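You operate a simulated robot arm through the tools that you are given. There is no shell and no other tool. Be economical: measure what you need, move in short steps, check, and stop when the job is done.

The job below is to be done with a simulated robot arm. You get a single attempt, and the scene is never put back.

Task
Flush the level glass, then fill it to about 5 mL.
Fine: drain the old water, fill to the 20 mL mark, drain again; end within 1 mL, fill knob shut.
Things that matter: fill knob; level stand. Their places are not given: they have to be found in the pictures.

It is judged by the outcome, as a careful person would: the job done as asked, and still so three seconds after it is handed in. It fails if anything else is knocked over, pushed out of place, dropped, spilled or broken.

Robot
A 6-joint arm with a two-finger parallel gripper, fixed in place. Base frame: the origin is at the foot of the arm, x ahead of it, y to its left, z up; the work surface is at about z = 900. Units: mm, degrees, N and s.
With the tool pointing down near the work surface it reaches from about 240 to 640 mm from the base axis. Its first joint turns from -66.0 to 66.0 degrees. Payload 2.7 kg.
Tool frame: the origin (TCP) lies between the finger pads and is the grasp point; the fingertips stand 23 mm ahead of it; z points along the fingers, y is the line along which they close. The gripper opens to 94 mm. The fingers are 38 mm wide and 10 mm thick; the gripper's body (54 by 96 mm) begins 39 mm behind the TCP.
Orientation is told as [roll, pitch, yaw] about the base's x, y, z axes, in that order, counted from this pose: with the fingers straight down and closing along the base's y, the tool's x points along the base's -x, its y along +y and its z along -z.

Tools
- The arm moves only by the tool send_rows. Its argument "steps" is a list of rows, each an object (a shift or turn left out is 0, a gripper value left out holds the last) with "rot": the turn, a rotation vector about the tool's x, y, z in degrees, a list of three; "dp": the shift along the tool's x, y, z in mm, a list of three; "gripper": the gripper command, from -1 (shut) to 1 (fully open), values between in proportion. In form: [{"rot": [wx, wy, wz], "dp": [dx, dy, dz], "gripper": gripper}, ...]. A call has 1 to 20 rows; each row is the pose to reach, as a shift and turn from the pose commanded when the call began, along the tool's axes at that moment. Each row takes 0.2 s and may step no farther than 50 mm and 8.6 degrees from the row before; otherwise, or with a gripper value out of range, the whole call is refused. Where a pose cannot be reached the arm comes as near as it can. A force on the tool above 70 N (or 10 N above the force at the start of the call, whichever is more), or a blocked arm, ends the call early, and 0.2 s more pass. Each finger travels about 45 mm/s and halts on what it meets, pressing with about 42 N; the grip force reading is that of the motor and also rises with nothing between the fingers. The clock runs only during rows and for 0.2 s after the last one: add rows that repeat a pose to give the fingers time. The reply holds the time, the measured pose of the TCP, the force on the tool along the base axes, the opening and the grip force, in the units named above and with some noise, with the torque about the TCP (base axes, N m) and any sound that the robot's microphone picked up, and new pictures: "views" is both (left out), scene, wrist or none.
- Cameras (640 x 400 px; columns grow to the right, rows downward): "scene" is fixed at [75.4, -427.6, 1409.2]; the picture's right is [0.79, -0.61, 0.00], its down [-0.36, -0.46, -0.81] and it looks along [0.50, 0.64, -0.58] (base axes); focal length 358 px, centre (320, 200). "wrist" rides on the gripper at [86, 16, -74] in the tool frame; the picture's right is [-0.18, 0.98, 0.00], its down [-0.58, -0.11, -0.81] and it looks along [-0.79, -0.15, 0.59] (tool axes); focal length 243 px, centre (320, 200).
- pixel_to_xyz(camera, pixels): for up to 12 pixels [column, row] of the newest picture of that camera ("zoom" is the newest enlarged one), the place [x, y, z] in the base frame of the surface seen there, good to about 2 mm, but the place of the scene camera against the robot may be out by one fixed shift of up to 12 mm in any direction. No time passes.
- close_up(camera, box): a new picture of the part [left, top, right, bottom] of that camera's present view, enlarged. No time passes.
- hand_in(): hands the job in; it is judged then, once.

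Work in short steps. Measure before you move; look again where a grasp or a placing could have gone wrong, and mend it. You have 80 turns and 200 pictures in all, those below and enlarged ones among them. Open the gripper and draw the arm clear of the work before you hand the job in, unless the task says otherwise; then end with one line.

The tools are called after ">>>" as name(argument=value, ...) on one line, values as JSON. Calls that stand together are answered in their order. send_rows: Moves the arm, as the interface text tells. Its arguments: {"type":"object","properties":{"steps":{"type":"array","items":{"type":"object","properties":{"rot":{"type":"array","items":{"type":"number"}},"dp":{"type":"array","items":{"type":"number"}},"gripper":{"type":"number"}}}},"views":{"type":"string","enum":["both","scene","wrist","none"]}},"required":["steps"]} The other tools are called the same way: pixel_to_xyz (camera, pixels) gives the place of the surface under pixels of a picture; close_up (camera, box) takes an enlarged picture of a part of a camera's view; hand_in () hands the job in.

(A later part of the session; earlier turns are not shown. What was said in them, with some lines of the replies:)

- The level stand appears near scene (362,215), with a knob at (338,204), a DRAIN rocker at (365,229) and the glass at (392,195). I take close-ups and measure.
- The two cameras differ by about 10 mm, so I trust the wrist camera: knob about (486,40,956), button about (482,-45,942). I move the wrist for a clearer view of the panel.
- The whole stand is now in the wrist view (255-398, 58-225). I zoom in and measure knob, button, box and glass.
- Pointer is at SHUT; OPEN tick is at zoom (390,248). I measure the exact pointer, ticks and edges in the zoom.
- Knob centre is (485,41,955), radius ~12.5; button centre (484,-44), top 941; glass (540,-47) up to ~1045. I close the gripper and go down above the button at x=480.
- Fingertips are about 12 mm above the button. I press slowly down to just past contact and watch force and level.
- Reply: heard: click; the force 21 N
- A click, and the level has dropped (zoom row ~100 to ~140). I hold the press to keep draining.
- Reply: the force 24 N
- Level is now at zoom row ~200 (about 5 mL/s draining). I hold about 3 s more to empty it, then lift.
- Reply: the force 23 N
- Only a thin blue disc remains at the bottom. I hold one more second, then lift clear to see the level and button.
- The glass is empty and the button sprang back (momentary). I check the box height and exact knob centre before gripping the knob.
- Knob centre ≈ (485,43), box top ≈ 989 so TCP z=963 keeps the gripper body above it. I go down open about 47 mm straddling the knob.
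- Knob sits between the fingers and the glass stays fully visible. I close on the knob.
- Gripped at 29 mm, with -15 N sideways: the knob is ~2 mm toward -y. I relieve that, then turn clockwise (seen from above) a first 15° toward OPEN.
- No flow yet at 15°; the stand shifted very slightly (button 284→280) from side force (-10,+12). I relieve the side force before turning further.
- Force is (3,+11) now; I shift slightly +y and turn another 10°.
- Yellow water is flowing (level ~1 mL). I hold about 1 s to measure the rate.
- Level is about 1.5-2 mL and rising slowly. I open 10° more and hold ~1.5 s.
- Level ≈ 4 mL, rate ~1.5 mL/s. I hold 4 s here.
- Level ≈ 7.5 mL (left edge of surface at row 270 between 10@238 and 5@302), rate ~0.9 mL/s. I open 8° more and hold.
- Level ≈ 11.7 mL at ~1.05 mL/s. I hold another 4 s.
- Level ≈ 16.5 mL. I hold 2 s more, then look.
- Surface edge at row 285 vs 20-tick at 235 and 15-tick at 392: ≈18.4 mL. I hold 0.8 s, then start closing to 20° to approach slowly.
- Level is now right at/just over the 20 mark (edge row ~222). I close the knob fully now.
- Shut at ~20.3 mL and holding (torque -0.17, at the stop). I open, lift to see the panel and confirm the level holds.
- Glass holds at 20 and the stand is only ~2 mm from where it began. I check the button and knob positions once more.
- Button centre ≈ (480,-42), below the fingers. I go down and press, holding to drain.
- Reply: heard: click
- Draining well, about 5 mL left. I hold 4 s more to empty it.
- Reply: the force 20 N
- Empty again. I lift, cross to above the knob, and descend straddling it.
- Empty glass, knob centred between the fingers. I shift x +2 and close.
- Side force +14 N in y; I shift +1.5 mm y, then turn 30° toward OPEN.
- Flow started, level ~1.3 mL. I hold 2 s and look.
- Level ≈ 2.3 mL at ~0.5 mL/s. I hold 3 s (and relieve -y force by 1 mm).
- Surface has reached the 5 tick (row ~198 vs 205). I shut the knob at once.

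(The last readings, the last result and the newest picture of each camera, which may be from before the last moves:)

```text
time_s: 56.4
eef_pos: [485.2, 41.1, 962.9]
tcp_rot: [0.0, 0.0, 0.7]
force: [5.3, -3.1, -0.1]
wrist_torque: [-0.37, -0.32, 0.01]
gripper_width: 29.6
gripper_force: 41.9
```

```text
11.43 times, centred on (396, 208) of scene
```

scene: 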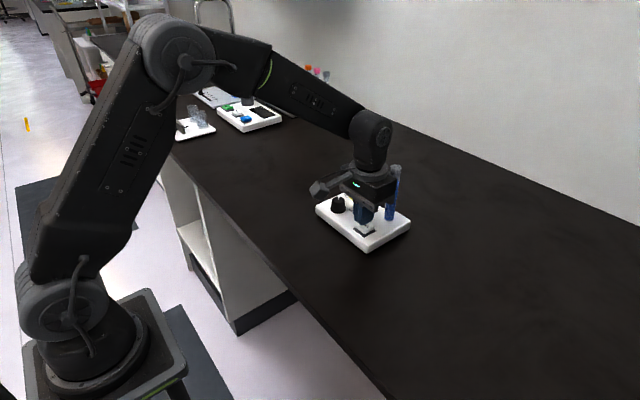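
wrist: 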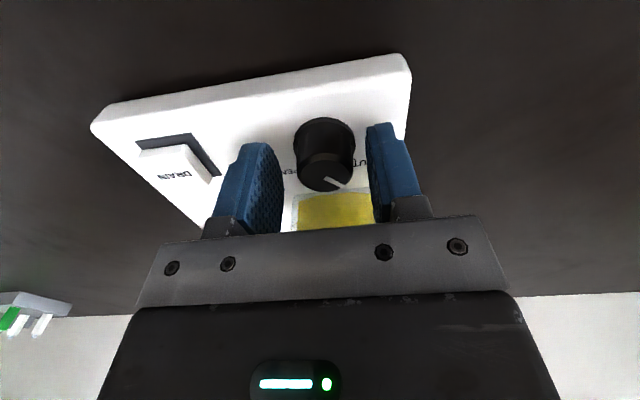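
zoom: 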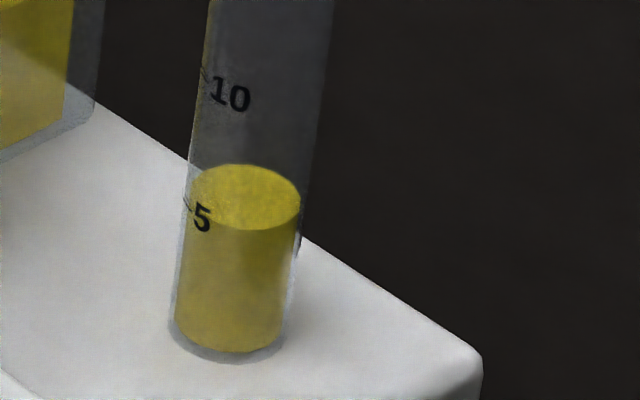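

Level stays at ≈5.2 mL. I release, lift and draw back to check the pointer and the level.

>>> send_rows(steps=[{"gripper": 0}, {}, {}, {"dp": [0, 0, -20]}, {"dp": [0, 0, -50]}, {"dp": [0, 0, -90]}, {"dp": [30, -10, -130]}, {"dp": [60, -20, -165]}, {"dp": [80, -30, -170]}, {"dp": [80, -30, -170]}], views="both")

>>> close_up(camera="scene", box=[380, 190, 412, 225])

>>> close_up(camera="wrist", box=[270, 50, 430, 150])

```text
refused: row 7 steps farther than a row can; nothing moved
```

```text
11.43 times, centred on (396, 208) of scene
```

zoom: 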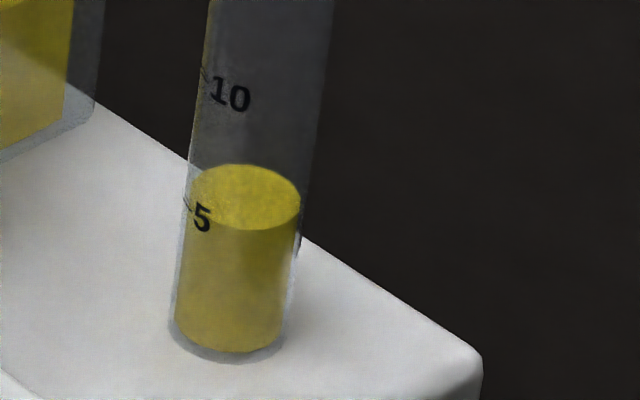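

```text
4.00 times, centred on (350, 100) of wrist
```

zoom: 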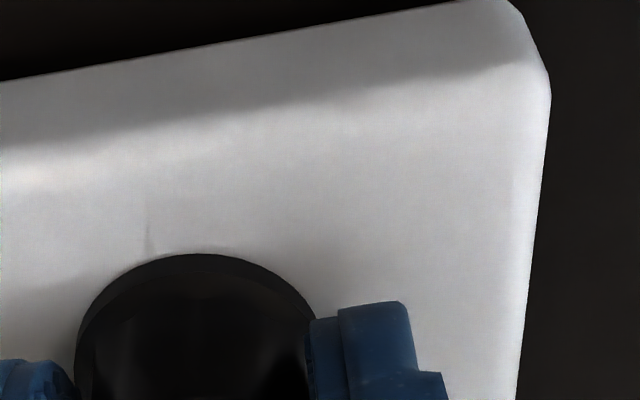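

The call was refused for step size; I repeat it with shorter steps.

>>> send_rows(steps=[{"gripper": 0}, {}, {}, {"dp": [0, 0, -20]}, {"dp": [0, 0, -50]}, {"dp": [0, 0, -90]}, {"dp": [20, -10, -120]}, {"dp": [45, -20, -150]}, {"dp": [80, -30, -170]}, {"dp": [80, -30, -170]}], views="both")

>>> close_up(camera="scene", box=[380, 190, 412, 225])

>>> close_up(camera="wrist", box=[250, 50, 410, 150])

```text
time_s: 58.6
eef_pos: [403.3, 9.2, 1132.7]
tcp_rot: [0.1, 0.0, 0.6]
force: [0.3, 0.6, -0.2]
wrist_torque: [-0.01, 0.0, 0.02]
gripper_width: 47.1
gripper_force: 0.0
```

scene: 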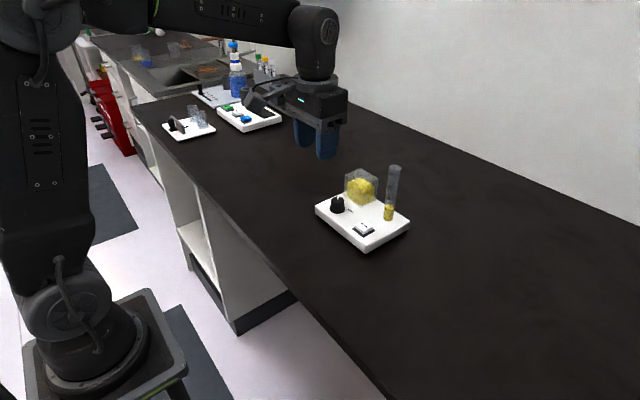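
wrist: 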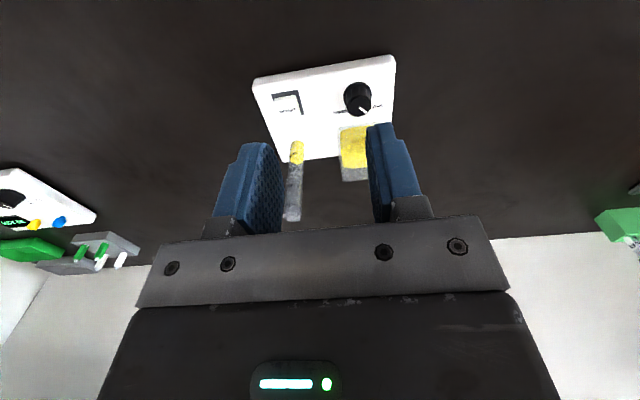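

```text
11.43 times, centred on (396, 208) of scene
```

zoom: 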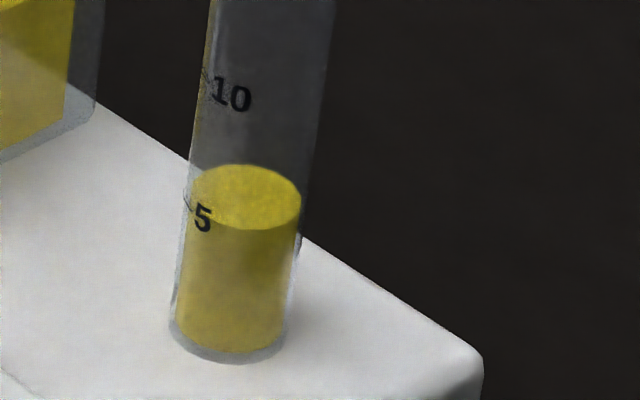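

```text
4.00 times, centred on (330, 100) of wrist
```

zoom: 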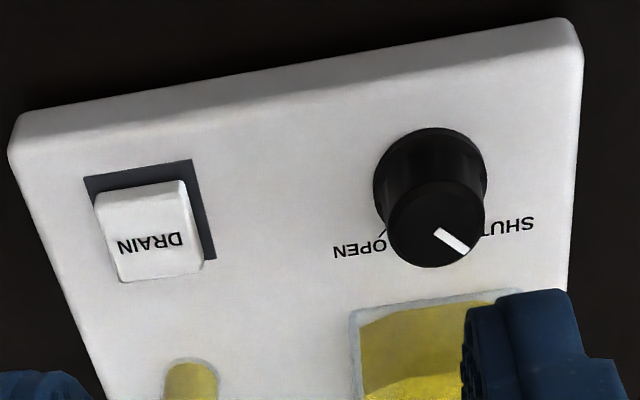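

The pointer is back at SHUT, the level is steady at ≈5.2 mL, and the arm is clear with the gripper open. I hand it in.

>>> hand_in()

```text
The job is handed in.
```

I drained the level glass, filled it to the 20 mL mark (about 20.3 mL), drained it again and refilled it to about 5.2 mL. The fill knob is shut and the level held steady for over 2 s before hand-in. The stand shifted by about 2 mm while I turned the knob, and nothing was spilled or knocked over.
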